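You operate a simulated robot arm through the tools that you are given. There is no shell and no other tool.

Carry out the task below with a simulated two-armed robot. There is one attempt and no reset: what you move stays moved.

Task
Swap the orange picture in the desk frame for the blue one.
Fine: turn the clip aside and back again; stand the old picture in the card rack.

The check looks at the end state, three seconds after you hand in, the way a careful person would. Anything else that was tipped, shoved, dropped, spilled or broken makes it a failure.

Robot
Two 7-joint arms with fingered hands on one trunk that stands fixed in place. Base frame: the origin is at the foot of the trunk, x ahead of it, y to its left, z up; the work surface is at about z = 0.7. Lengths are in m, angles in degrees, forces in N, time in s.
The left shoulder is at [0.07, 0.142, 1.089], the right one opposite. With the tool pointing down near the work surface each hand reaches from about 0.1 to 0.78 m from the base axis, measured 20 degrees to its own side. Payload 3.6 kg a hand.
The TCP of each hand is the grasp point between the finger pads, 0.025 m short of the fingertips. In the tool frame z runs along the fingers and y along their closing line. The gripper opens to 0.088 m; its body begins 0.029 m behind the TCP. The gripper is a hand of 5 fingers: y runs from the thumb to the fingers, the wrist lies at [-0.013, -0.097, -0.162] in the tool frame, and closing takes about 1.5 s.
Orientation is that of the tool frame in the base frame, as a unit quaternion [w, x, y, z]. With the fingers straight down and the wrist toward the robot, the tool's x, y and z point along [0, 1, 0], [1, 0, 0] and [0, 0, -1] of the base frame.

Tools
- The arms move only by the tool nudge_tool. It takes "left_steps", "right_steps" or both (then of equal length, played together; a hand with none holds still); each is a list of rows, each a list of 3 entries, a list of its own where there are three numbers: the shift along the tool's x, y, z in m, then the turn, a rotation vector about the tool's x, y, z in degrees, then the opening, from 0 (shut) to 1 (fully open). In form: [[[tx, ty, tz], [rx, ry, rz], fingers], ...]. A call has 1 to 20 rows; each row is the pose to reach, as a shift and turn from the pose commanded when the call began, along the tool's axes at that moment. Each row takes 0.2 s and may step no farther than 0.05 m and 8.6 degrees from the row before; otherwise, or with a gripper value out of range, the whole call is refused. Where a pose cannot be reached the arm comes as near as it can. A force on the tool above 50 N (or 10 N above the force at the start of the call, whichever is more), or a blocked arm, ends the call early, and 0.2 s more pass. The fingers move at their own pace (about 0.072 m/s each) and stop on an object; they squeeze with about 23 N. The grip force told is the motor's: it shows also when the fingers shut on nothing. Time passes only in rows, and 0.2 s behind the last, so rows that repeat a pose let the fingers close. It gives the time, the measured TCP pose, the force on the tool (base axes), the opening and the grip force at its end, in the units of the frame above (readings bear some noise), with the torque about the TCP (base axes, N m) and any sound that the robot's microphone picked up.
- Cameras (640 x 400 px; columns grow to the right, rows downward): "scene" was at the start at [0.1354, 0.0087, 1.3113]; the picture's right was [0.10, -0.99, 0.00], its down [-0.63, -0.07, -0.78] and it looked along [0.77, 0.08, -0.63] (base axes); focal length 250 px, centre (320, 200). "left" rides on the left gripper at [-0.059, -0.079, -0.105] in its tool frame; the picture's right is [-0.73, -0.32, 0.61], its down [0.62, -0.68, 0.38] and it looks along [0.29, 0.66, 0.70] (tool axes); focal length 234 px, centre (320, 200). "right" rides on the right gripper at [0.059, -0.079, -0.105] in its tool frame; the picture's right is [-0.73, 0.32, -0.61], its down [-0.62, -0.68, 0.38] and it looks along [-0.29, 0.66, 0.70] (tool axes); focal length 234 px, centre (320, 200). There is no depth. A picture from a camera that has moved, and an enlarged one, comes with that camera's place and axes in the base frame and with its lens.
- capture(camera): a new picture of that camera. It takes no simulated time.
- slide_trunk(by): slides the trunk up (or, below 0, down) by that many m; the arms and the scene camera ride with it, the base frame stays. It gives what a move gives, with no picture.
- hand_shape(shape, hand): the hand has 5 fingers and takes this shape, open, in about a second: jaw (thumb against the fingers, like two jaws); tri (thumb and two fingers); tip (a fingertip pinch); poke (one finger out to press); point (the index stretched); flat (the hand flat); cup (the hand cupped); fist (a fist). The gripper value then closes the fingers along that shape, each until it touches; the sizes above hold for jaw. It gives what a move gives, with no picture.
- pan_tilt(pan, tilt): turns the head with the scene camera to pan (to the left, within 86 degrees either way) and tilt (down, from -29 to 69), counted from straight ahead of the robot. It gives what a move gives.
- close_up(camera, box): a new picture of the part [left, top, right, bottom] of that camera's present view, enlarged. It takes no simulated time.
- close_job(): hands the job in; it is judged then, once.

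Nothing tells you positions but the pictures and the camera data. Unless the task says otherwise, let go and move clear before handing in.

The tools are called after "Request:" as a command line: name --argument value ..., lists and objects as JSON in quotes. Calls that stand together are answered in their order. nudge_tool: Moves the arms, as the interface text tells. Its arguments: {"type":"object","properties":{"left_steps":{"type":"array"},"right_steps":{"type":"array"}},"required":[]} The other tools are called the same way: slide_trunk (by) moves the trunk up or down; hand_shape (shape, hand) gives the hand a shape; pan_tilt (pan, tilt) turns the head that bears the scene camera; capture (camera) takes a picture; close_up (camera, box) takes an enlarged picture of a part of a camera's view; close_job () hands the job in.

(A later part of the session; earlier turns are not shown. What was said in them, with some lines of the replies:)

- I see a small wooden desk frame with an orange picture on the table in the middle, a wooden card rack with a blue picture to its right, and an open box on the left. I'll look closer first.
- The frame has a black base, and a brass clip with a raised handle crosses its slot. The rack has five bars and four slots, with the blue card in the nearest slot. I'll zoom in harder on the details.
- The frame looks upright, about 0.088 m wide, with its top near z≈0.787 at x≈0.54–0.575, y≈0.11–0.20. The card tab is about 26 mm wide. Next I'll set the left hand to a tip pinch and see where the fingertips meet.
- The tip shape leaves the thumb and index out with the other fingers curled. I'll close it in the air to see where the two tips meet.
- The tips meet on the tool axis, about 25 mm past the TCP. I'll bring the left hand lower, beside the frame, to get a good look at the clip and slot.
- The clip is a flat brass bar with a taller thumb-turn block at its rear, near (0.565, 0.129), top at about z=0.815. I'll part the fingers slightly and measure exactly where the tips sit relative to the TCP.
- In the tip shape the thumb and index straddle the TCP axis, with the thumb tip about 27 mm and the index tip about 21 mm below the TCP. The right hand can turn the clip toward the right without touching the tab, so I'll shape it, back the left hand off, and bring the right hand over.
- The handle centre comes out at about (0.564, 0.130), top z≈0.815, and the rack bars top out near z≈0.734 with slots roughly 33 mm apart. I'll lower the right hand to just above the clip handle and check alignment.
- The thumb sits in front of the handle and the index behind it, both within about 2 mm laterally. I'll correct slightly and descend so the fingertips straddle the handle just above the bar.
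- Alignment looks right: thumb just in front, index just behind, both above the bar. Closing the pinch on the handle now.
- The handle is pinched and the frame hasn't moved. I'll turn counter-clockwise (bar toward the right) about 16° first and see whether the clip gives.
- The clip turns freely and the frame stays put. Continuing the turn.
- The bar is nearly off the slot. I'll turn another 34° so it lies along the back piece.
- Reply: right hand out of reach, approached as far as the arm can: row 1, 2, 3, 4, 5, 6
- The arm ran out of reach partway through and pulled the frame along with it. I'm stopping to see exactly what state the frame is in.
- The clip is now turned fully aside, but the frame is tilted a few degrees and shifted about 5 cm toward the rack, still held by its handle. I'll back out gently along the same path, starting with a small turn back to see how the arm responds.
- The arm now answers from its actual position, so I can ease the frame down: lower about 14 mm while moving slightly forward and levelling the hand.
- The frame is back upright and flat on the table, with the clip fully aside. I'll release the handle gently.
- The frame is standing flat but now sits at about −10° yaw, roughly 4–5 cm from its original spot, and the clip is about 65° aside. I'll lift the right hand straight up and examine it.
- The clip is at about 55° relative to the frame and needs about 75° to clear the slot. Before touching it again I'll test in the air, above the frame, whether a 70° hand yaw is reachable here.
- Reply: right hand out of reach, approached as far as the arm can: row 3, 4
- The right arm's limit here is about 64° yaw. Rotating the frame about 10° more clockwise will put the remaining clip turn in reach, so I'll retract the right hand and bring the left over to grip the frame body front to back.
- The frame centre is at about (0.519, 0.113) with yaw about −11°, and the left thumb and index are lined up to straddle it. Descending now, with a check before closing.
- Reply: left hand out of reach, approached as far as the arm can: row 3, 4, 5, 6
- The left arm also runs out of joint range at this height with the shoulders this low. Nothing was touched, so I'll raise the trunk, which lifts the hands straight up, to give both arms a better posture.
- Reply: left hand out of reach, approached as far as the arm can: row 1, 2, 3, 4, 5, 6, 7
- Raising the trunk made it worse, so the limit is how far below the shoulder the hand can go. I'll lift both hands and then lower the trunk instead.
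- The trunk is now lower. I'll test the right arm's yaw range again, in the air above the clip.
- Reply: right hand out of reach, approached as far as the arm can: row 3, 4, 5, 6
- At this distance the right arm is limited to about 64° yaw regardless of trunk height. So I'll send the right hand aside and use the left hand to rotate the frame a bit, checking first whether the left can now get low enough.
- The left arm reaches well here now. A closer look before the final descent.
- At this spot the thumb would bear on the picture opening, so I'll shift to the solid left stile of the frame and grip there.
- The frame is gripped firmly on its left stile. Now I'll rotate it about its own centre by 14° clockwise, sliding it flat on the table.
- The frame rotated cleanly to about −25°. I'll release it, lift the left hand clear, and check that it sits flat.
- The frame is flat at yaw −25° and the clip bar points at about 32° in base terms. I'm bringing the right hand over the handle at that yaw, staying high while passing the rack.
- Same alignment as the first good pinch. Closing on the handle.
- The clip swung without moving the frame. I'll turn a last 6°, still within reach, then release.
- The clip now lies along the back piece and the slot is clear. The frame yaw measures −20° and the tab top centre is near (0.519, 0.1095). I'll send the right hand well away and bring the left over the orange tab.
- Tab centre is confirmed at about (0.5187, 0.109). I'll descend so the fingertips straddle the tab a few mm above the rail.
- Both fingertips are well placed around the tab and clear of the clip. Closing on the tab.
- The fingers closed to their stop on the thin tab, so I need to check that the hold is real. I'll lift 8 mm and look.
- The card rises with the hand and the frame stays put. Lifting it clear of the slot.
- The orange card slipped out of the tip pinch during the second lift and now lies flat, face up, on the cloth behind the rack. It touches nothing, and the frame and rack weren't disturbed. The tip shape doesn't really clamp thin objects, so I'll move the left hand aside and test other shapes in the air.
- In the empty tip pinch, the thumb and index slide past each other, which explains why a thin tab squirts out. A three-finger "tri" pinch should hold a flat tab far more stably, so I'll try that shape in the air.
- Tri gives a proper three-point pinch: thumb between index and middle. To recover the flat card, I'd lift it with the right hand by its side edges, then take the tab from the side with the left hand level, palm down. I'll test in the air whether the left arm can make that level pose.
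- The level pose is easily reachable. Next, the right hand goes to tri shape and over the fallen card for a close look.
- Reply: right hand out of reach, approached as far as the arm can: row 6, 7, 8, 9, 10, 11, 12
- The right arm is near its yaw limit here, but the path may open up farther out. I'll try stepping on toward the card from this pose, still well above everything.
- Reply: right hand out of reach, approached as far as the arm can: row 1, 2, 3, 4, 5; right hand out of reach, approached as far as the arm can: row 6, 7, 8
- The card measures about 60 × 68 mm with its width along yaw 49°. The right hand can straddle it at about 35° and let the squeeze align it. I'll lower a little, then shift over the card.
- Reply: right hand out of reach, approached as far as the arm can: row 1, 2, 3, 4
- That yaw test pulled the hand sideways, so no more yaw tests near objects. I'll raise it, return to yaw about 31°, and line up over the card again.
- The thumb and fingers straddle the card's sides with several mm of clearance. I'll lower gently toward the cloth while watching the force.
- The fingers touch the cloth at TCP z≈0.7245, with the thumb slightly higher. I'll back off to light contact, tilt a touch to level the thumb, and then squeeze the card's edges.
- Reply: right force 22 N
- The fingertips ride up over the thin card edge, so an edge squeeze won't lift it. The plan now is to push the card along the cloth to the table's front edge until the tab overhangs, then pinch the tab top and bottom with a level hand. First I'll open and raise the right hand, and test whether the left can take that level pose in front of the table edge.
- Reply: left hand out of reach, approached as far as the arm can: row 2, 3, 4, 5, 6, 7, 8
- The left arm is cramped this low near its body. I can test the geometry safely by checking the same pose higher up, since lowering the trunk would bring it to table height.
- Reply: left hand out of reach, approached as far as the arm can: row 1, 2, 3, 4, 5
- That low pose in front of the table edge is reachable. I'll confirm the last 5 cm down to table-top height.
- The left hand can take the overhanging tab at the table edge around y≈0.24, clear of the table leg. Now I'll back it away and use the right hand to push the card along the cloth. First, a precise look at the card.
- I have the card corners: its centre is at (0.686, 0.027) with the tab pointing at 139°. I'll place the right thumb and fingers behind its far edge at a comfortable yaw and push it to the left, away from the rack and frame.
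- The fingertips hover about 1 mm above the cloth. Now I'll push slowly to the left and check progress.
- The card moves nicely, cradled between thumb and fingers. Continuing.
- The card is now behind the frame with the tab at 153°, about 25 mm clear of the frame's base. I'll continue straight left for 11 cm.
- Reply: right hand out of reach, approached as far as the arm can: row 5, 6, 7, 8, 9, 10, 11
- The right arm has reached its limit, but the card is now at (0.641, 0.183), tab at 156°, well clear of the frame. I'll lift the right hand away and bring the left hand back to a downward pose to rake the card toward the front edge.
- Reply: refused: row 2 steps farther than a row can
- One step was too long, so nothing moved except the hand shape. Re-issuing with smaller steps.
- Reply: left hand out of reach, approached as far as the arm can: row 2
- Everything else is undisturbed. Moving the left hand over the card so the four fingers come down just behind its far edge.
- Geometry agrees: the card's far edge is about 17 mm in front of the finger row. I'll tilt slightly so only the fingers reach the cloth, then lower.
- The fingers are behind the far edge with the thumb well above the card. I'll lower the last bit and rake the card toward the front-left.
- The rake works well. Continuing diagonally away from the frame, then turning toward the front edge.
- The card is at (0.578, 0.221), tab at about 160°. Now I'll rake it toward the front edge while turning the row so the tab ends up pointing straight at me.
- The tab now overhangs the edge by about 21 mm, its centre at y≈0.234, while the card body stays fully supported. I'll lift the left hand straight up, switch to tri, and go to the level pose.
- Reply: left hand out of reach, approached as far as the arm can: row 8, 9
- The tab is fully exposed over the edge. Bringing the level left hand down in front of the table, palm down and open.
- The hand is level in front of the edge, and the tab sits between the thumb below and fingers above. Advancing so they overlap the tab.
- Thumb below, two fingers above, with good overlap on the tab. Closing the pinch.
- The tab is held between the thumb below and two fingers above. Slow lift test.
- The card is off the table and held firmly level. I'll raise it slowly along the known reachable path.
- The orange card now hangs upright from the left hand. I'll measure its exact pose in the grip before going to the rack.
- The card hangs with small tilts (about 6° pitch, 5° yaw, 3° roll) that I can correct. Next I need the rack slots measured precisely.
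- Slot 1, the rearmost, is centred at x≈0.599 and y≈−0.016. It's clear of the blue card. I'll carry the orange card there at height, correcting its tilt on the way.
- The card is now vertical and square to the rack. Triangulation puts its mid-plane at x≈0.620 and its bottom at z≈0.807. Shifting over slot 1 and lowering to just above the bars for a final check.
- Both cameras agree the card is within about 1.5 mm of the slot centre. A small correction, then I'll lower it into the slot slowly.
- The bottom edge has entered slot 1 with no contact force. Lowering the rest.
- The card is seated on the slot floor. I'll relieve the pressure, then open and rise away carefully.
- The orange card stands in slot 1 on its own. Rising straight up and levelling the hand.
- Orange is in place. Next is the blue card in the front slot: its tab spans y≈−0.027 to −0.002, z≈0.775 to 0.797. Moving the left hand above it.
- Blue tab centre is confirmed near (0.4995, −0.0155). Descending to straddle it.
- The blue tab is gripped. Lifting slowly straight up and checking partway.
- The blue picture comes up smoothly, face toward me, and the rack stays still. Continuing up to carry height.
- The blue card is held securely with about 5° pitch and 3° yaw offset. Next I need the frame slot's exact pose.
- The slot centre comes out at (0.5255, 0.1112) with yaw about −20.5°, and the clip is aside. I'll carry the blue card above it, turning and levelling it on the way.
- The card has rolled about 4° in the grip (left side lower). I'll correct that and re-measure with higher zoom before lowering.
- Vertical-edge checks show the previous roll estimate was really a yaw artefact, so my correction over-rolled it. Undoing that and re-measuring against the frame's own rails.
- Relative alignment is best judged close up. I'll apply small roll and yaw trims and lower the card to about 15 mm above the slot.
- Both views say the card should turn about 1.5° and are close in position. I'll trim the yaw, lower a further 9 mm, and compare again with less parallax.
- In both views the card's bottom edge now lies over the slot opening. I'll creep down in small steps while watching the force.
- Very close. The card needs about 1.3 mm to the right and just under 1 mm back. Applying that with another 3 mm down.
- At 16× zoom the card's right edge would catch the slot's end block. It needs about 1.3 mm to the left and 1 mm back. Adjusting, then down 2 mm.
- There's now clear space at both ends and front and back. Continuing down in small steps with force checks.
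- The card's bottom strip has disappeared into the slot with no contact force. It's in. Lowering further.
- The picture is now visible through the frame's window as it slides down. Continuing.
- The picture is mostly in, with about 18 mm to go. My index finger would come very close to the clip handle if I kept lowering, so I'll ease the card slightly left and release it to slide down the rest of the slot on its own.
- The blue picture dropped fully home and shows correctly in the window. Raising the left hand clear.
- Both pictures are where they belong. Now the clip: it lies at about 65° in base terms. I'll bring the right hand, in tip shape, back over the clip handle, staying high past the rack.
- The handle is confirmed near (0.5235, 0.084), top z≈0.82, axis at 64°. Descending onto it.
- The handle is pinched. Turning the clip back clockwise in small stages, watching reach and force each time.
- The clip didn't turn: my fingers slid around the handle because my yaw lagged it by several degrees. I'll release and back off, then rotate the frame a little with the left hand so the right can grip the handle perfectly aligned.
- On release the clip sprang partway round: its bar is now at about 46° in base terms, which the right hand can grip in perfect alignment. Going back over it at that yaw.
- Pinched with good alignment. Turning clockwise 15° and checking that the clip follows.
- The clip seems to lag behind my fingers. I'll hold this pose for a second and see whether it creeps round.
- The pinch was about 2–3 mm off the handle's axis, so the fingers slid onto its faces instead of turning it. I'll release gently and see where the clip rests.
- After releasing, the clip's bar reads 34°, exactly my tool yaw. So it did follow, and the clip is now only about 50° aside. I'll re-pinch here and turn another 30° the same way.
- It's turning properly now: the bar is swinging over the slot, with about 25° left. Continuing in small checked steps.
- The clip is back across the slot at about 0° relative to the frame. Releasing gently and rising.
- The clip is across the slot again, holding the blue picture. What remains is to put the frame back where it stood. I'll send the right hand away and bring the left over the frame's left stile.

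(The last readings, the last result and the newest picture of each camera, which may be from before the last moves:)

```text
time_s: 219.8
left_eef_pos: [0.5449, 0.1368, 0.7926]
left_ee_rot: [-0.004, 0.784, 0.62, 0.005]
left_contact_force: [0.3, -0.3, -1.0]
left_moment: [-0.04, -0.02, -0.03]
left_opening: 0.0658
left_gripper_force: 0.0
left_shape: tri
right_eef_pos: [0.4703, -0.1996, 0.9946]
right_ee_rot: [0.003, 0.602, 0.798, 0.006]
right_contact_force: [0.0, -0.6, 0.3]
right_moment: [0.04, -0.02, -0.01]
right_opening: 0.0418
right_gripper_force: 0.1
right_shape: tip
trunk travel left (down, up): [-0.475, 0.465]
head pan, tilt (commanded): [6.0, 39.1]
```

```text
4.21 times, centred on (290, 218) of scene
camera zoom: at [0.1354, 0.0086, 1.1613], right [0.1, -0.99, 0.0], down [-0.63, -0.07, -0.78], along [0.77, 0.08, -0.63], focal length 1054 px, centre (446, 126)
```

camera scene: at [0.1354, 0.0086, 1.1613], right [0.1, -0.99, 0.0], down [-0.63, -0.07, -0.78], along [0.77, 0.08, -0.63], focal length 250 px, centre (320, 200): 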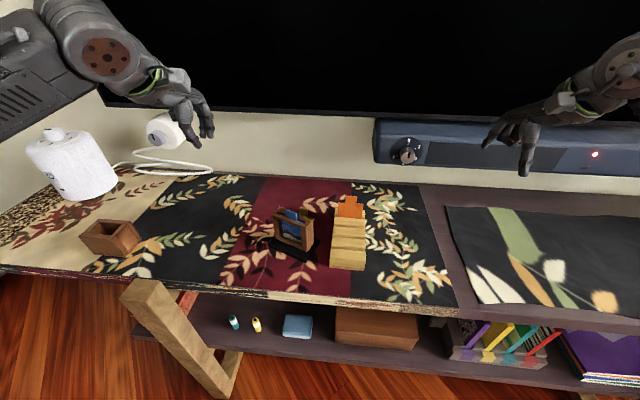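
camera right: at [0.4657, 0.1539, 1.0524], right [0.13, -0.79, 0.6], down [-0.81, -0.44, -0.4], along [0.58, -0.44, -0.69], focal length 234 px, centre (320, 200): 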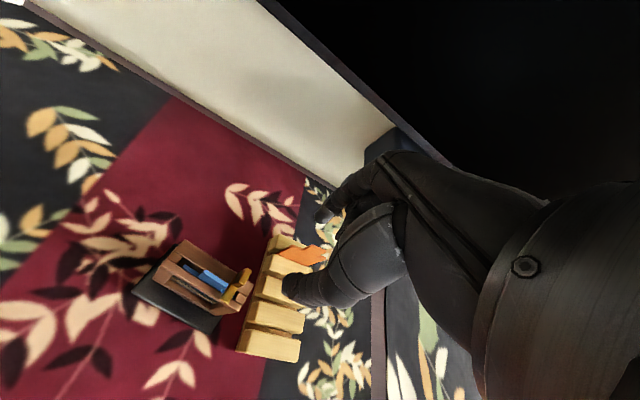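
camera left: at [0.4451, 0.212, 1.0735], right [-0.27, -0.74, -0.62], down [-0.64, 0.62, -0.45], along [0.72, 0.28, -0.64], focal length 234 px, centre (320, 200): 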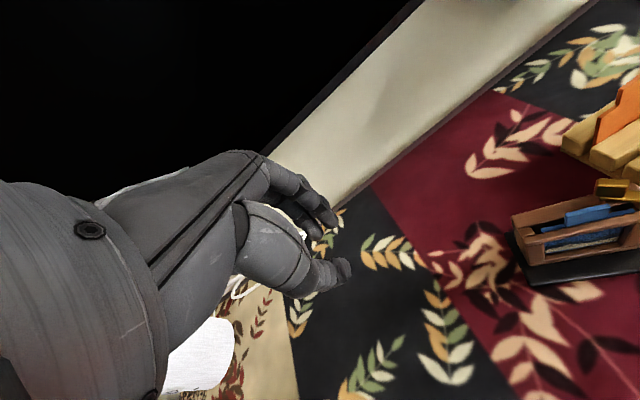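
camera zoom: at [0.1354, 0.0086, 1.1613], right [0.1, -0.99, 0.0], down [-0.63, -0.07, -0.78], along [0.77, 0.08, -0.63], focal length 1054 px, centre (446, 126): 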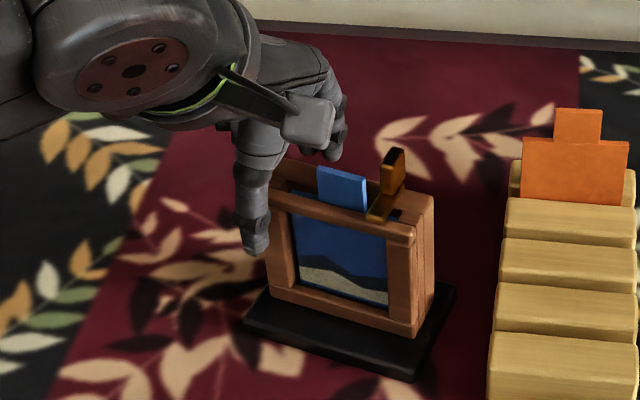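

Request:
nudge_tool --left_steps '[[[-0.003, 0, 0.001], [0, 0, 0], 0.6], [[-0.003, 0, 0.001], [0, 0, 0], 0.45], [[-0.003, 0, 0.001], [0, 0, 0], 0.3], [[-0.003, 0, 0.001], [0, 0, 0], 0.0], [[-0.003, 0, 0.001], [0, 0, 0], 0.0]]'

Request:
close_up --camera "left" --box '[270, 150, 470, 320]'

Request:
close_up --camera "scene" --box '[250, 170, 330, 265]'

```text
time_s: 221.1
left_eef_pos: [0.545, 0.134, 0.7913]
left_ee_rot: [-0.004, 0.784, 0.62, 0.004]
left_contact_force: [-1.1, 0.4, -1.1]
left_moment: [-0.02, 0.04, -0.01]
left_opening: 0.026
left_gripper_force: 23.0
left_shape: tri
right_eef_pos: [0.4706, -0.1981, 0.9942]
right_ee_rot: [0.003, 0.602, 0.799, 0.007]
right_contact_force: [-0.1, 0.6, 1.0]
right_moment: [0.03, -0.06, -0.01]
right_opening: 0.0419
right_gripper_force: 0.0
right_shape: tip
trunk travel left (down, up): [-0.475, 0.465]
head pan, tilt (commanded): [6.0, 39.1]
```

```text
2.35 times, centred on (370, 235) of left
camera zoom: at [0.4528, 0.0944, 0.8951], right [-0.48, -0.63, -0.62], down [-0.52, 0.77, -0.38], along [0.71, 0.14, -0.69], focal length 551 px, centre (202, 118)
```

zoom: 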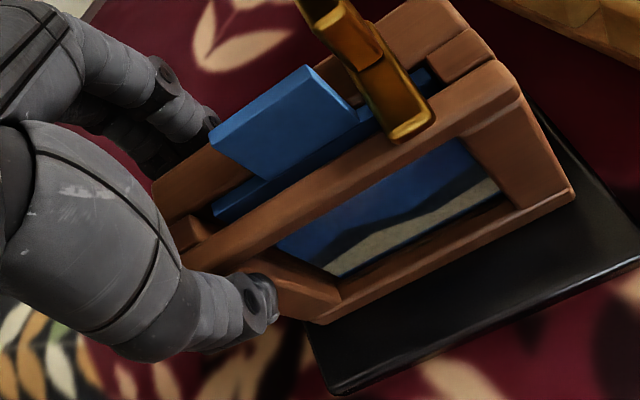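

```text
4.21 times, centred on (290, 218) of scene
camera zoom: at [0.1355, 0.0088, 1.1612], right [0.1, -0.99, 0.0], down [-0.63, -0.07, -0.78], along [0.77, 0.08, -0.63], focal length 1054 px, centre (446, 126)
```

zoom: 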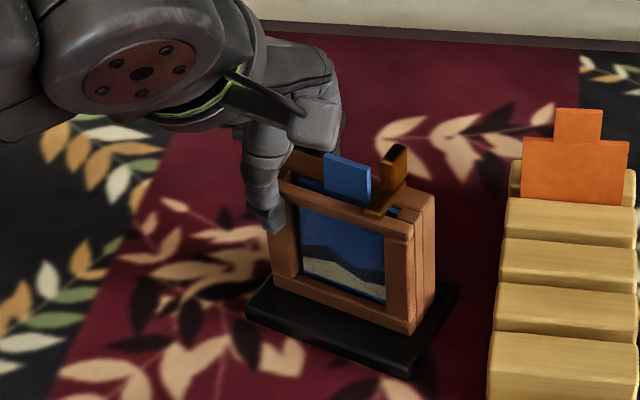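

The stile is gripped firmly. I'll now slide the frame back to its original place, about 5 cm left and 2 cm back with a 16° turn, in slow even steps.

Request:
nudge_tool --left_steps '[[[0.0046, 0.0003, 0], [0, 0, -1.3], 0], [[0.0092, 0.0007, 0], [0, 0, -2.7], 0], [[0.0139, 0.001, 0], [0, 0, -4], 0], [[0.0185, 0.0013, 0], [0, 0, -5.4], 0], [[0.0231, 0.0017, 0], [0, 0, -6.7], 0], [[0.0277, 0.002, 0], [0, 0, -8], 0], [[0.0277, 0.002, 0], [0, 0, -8], 0]]'

Request:
close_up --camera "scene" --box '[245, 170, 325, 265]'

Request:
capture --camera "left"

```text
time_s: 222.7
left_eef_pos: [0.5534, 0.1602, 0.7913]
left_ee_rot: [-0.003, 0.739, 0.674, 0.005]
left_contact_force: [-0.7, 0.0, -0.5]
left_moment: [-0.05, -0.01, -0.05]
left_opening: 0.0259
left_gripper_force: 23.3
left_shape: tri
right_eef_pos: [0.4705, -0.1979, 0.9942]
right_ee_rot: [0.002, 0.602, 0.799, 0.007]
right_contact_force: [-0.6, -0.4, -0.1]
right_moment: [0.02, 0.02, -0.01]
right_opening: 0.0416
right_gripper_force: 0.0
right_shape: tip
trunk travel left (down, up): [-0.475, 0.465]
head pan, tilt (commanded): [6.0, 39.1]
```

```text
4.21 times, centred on (285, 218) of scene
camera zoom: at [0.1358, 0.0086, 1.1612], right [0.1, -0.99, 0.0], down [-0.63, -0.07, -0.78], along [0.77, 0.08, -0.63], focal length 1054 px, centre (467, 126)
```

zoom: 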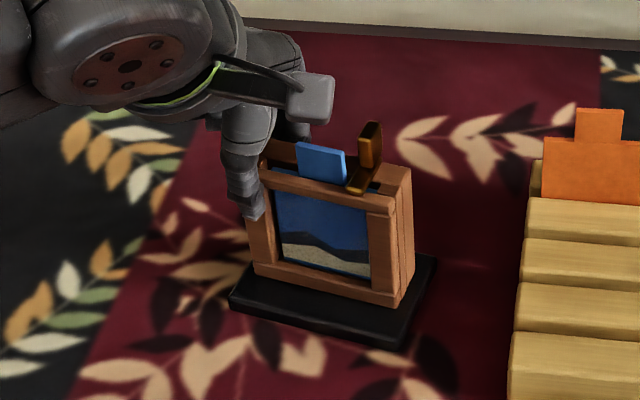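

```text
taken
camera left: at [0.467, 0.1092, 0.8952], right [-0.39, -0.69, -0.62], down [-0.62, 0.69, -0.38], along [0.68, 0.24, -0.69], focal length 234 px, centre (320, 200)
```

left: 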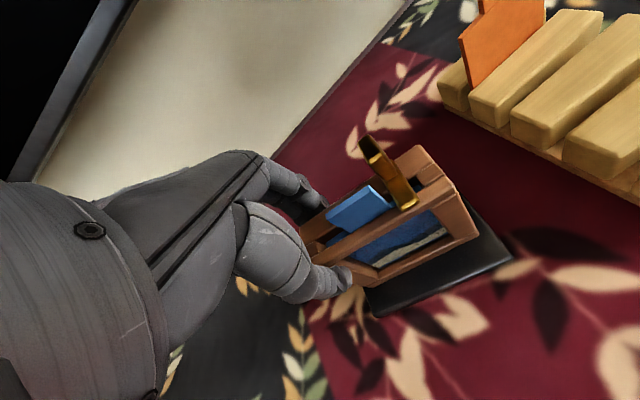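

The frame and base slide together smoothly. Second half of the move.

Request:
nudge_tool --left_steps '[[[0.0046, 0.001, 0], [0, 0, -1.3], 0], [[0.0092, 0.002, 0], [0, 0, -2.6], 0], [[0.0138, 0.003, 0], [0, 0, -4], 0], [[0.0184, 0.004, 0], [0, 0, -5.3], 0], [[0.023, 0.005, 0], [0, 0, -6.6], 0], [[0.0275, 0.006, 0], [0, 0, -7.9], 0], [[0.0275, 0.006, 0], [0, 0, -7.9], 0]]'

Request:
close_up --camera "scene" --box '[240, 170, 330, 265]'

Request:
close_up --camera "scene" --box '[250, 205, 310, 260]'

```text
time_s: 224.2
left_eef_pos: [0.5604, 0.189, 0.7912]
left_ee_rot: [-0.002, 0.691, 0.723, 0.005]
left_contact_force: [-0.2, -0.1, 0.6]
left_moment: [0.01, -0.02, -0.07]
left_opening: 0.026
left_gripper_force: 23.1
left_shape: tri
right_eef_pos: [0.472, -0.1989, 0.9948]
right_ee_rot: [0.003, 0.602, 0.799, 0.006]
right_contact_force: [-0.7, -0.3, 0.1]
right_moment: [0.02, 0.04, 0.01]
right_opening: 0.0417
right_gripper_force: 0.0
right_shape: tip
trunk travel left (down, up): [-0.475, 0.465]
head pan, tilt (commanded): [6.0, 39.1]
```

```text
4.21 times, centred on (285, 218) of scene
camera zoom: at [0.1359, 0.0087, 1.1612], right [0.1, -0.99, 0.0], down [-0.63, -0.07, -0.78], along [0.77, 0.08, -0.63], focal length 1054 px, centre (467, 126)
```

zoom: 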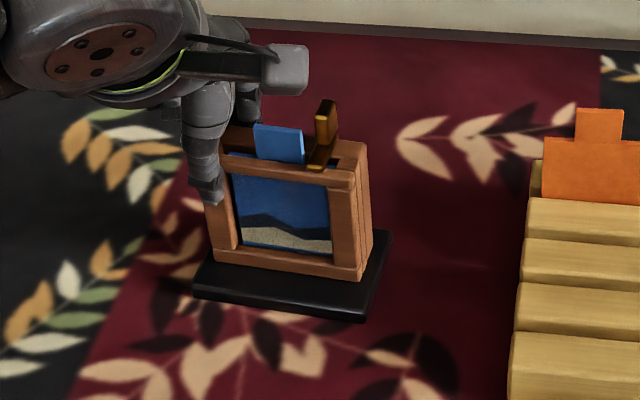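

```text
7.27 times, centred on (280, 232) of scene
camera zoom: at [0.1359, 0.0087, 1.1612], right [0.1, -0.99, 0.0], down [-0.63, -0.07, -0.78], along [0.77, 0.08, -0.63], focal length 1821 px, centre (611, -36)
```

zoom: 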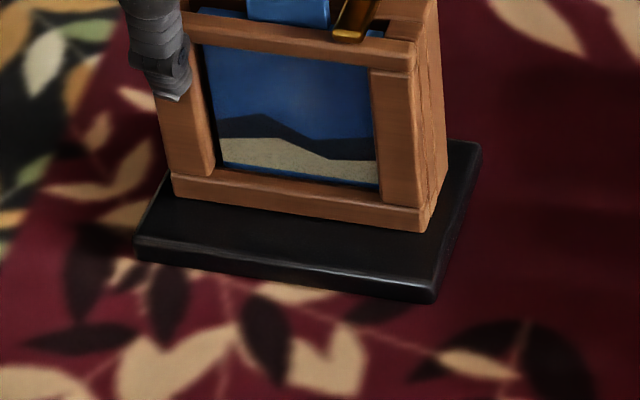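

The frame rotated less than the hand did: it's at −6° and should be about +2.5°. I'll keep the grip, turn further, and nudge it slightly toward the front-right.

Request:
nudge_tool --left_steps '[[[-0.0005, -0.0017, 0], [0, 0, -2], 0], [[-0.001, -0.0034, 0], [0, 0, -4], 0], [[-0.0016, -0.005, 0], [0, 0, -6], 0], [[-0.0022, -0.0067, 0], [0, 0, -8], 0], [[-0.0028, -0.0084, 0], [0, 0, -10], 0], [[-0.0033, -0.0101, 0], [0, 0, -12], 0], [[-0.0033, -0.0101, 0], [0, 0, -12], 0]]'

Request:
close_up --camera "scene" --box '[250, 205, 310, 260]'

Request:
close_up --camera "left" --box '[270, 150, 470, 320]'

```text
time_s: 225.8
left_eef_pos: [0.5516, 0.1853, 0.7919]
left_ee_rot: [-0.002, 0.611, 0.791, 0.004]
left_contact_force: [-0.6, -0.7, 0.0]
left_moment: [-0.03, 0.02, -0.09]
left_opening: 0.0255
left_gripper_force: 22.4
left_shape: tri
right_eef_pos: [0.4712, -0.1985, 0.9939]
right_ee_rot: [0.002, 0.602, 0.799, 0.006]
right_contact_force: [-0.9, -0.4, 0.0]
right_moment: [0.01, 0.02, 0.02]
right_opening: 0.042
right_gripper_force: 0.1
right_shape: tip
trunk travel left (down, up): [-0.475, 0.465]
head pan, tilt (commanded): [6.0, 39.1]
```

```text
7.27 times, centred on (280, 232) of scene
camera zoom: at [0.1358, 0.0088, 1.1612], right [0.1, -0.99, 0.0], down [-0.63, -0.07, -0.78], along [0.77, 0.08, -0.63], focal length 1821 px, centre (611, -36)
```

zoom: 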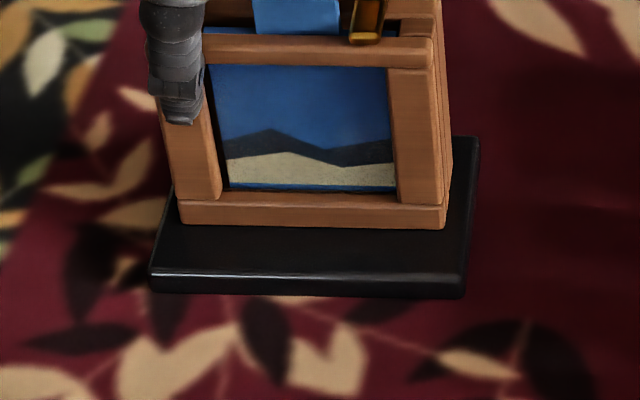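

```text
2.35 times, centred on (370, 235) of left
camera zoom: at [0.4879, 0.1075, 0.8954], right [-0.13, -0.78, -0.62], down [-0.82, 0.44, -0.38], along [0.56, 0.45, -0.69], focal length 551 px, centre (202, 118)
```

zoom: 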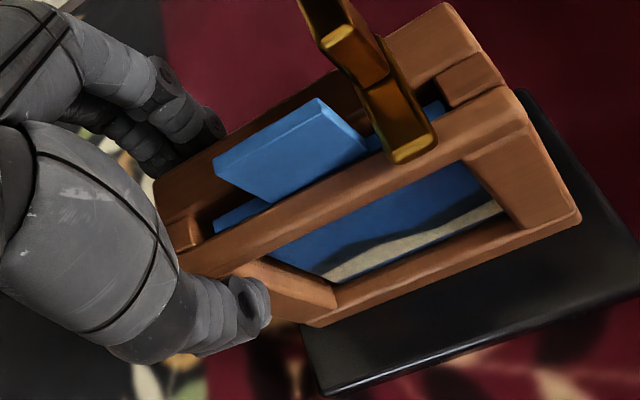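

Within 2–3 mm and 2° of the original pose. One small trim, then release.

Request:
nudge_tool --left_steps '[[[0.0009, 0.0008, 0], [0, 0, 1], 0], [[0.0017, 0.0015, 0], [0, 0, 2], 0], [[0.0017, 0.0015, 0], [0, 0, 2], 0]]'

Request:
nudge_tool --left_steps '[[[0, 0, 0], [0, 0, 0], 0.35], [[0, 0, 0], [0, 0, 0], 0.55], [[0, 0, 0], [0, 0, 0], 0.7], [[0, 0, 0], [0, 0, 0], 0.7], [[0, 0, -0.03], [0, 0, 0], 0.7], [[0, 0, -0.07], [0, 0, 0], 0.7], [[0, 0, -0.11], [0, 0, 0], 0.7], [[0.03, -0.01, -0.14], [0, 0, 4], 0.7], [[0.07, -0.02, -0.16], [0, 0, 8], 0.7], [[0.11, -0.03, -0.18], [0, 0, 12], 0.7], [[0.14, -0.04, -0.19], [0, 0, 14], 0.7], [[0.14, -0.04, -0.19], [0, 0, 14], 0.7]]'

Request:
capture --camera "scene"

Request:
close_up --camera "scene" --box '[245, 185, 315, 265]'

```text
time_s: 226.7
left_eef_pos: [0.5533, 0.188, 0.7918]
left_ee_rot: [-0.003, 0.625, 0.781, 0.005]
left_contact_force: [-1.2, -1.1, 0.7]
left_moment: [0.01, 0.0, -0.03]
left_opening: 0.0258
left_gripper_force: 22.9
left_shape: tri
right_eef_pos: [0.4719, -0.1986, 0.9944]
right_ee_rot: [0.002, 0.602, 0.799, 0.006]
right_contact_force: [-0.6, -0.2, -0.8]
right_moment: [-0.01, -0.01, 0.0]
right_opening: 0.0418
right_gripper_force: 0.1
right_shape: tip
trunk travel left (down, up): [-0.475, 0.465]
head pan, tilt (commanded): [6.0, 39.1]
```

```text
time_s: 229.2
left_eef_pos: [0.4849, 0.3138, 0.9833]
left_ee_rot: [-0.004, 0.716, 0.698, 0.006]
left_contact_force: [-0.8, 0.2, -0.2]
left_moment: [-0.01, -0.02, 0.02]
left_opening: 0.0613
left_gripper_force: 0.0
left_shape: tri
right_eef_pos: [0.4717, -0.2002, 0.9949]
right_ee_rot: [0.002, 0.602, 0.799, 0.006]
right_contact_force: [0.6, -0.8, 0.5]
right_moment: [0.0, 0.03, -0.01]
right_opening: 0.0418
right_gripper_force: 0.1
right_shape: tip
trunk travel left (down, up): [-0.475, 0.465]
head pan, tilt (commanded): [6.0, 39.1]
```

```text
taken
camera scene: at [0.1358, 0.0082, 1.1612], right [0.1, -0.99, 0.0], down [-0.63, -0.07, -0.78], along [0.77, 0.08, -0.63], focal length 250 px, centre (320, 200)
```

scene: 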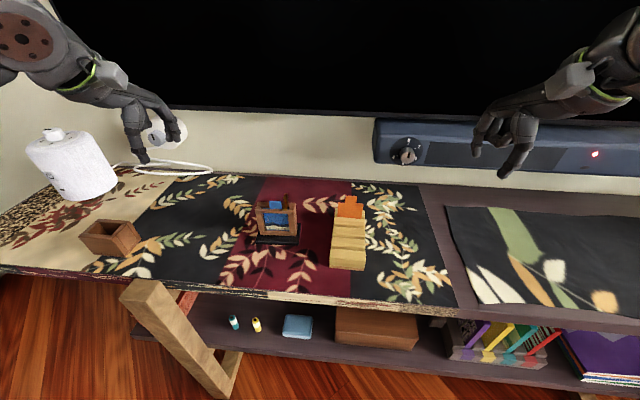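

```text
5.00 times, centred on (280, 225) of scene
camera zoom: at [0.1358, 0.0082, 1.1612], right [0.1, -0.99, 0.0], down [-0.63, -0.07, -0.78], along [0.77, 0.08, -0.63], focal length 1252 px, centre (520, 75)
```

zoom: 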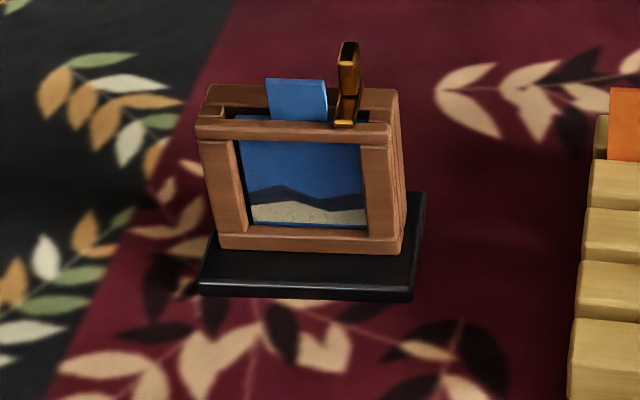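

The frame is back in place. Now a close check of the clip angle, the rack, and everything else.

Request:
close_up --camera "scene" --box '[258, 190, 303, 226]'

Request:
close_up --camera "scene" --box '[320, 185, 380, 275]'

Request:
capture --camera "left"

Request:
close_up --camera "scene" --box '[20, 110, 240, 300]'

```text
11.11 times, centred on (280, 208) of scene
camera zoom: at [0.1358, 0.0082, 1.1612], right [0.1, -0.99, 0.0], down [-0.63, -0.07, -0.78], along [0.77, 0.08, -0.63], focal length 2782 px, centre (759, 111)
```

zoom: 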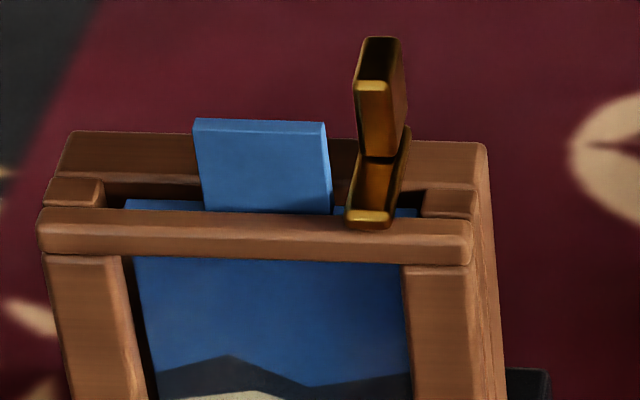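

```text
4.44 times, centred on (350, 230) of scene
camera zoom: at [0.1358, 0.0082, 1.1612], right [0.1, -0.99, 0.0], down [-0.63, -0.07, -0.78], along [0.77, 0.08, -0.63], focal length 1113 px, centre (187, 67)
```

zoom: 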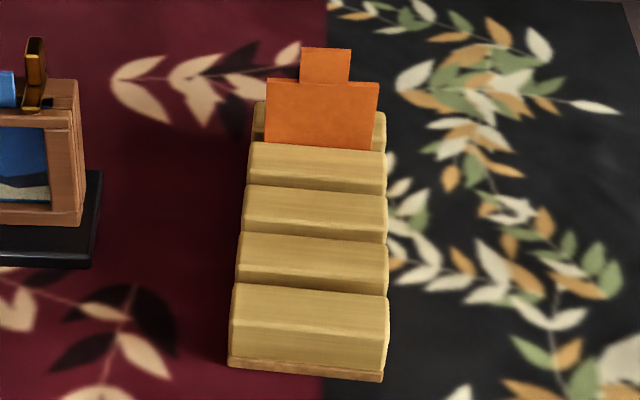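

```text
taken
camera left: at [0.4017, 0.2553, 1.0869], right [-0.34, -0.71, -0.62], down [-0.66, 0.65, -0.38], along [0.67, 0.28, -0.69], focal length 234 px, centre (320, 200)
```

left: 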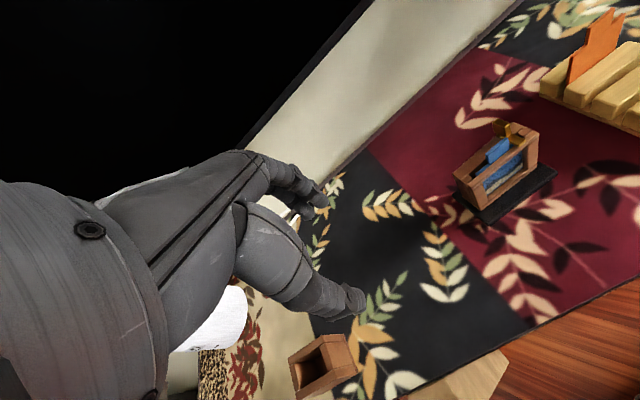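

```text
2.11 times, centred on (130, 205) of scene
camera zoom: at [0.1358, 0.0082, 1.1612], right [0.1, -0.99, 0.0], down [-0.63, -0.07, -0.78], along [0.77, 0.08, -0.63], focal length 527 px, centre (720, 190)
```

zoom: 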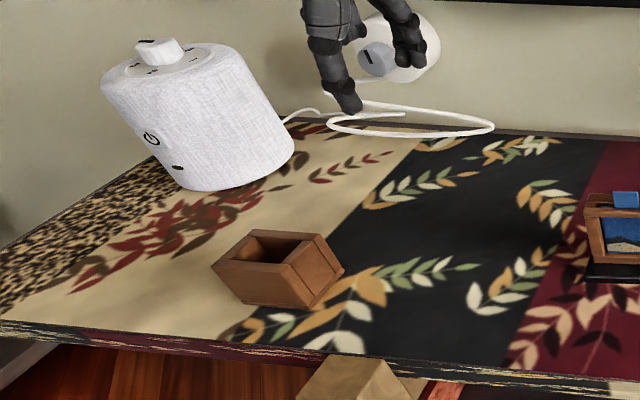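

The blue picture is seated in the frame with the clip back across the slot, and the frame stands within about 2 mm of its original spot. The orange picture stands in the rack's rear slot. Its printed side faces the back, because it was picked up again after a drop. The rack and everything else looks untouched. Both hands are empty and clear, so I'm handing in.

Request:
close_job

```text
The job is handed in.
```

I've swapped the pictures and handed the job in. The blue picture is in the desk frame and the orange one stands in the rear slot of the card rack. The result of the check wasn't shown to me.

- **Frame:** The blue picture is fully seated and faces forward. The clip is back across the slot, within about 5° of square.
- **Orange picture:** It stands upright with its tab up, but its printed side faces the back of the table. I dropped it while lifting it out. Picking it up again from the table edge turned it round, and I left it that way.
- **Frame position:** While turning the clip aside, the right arm ran out of reach and dragged the frame about 5 cm. I slid it back, and it now stands within about 2–3 mm and a degree or two of where it started.
- **Everything else:** The rack, the box, the speaker and the other items look undisturbed in the last pictures. Both hands are empty and clear.
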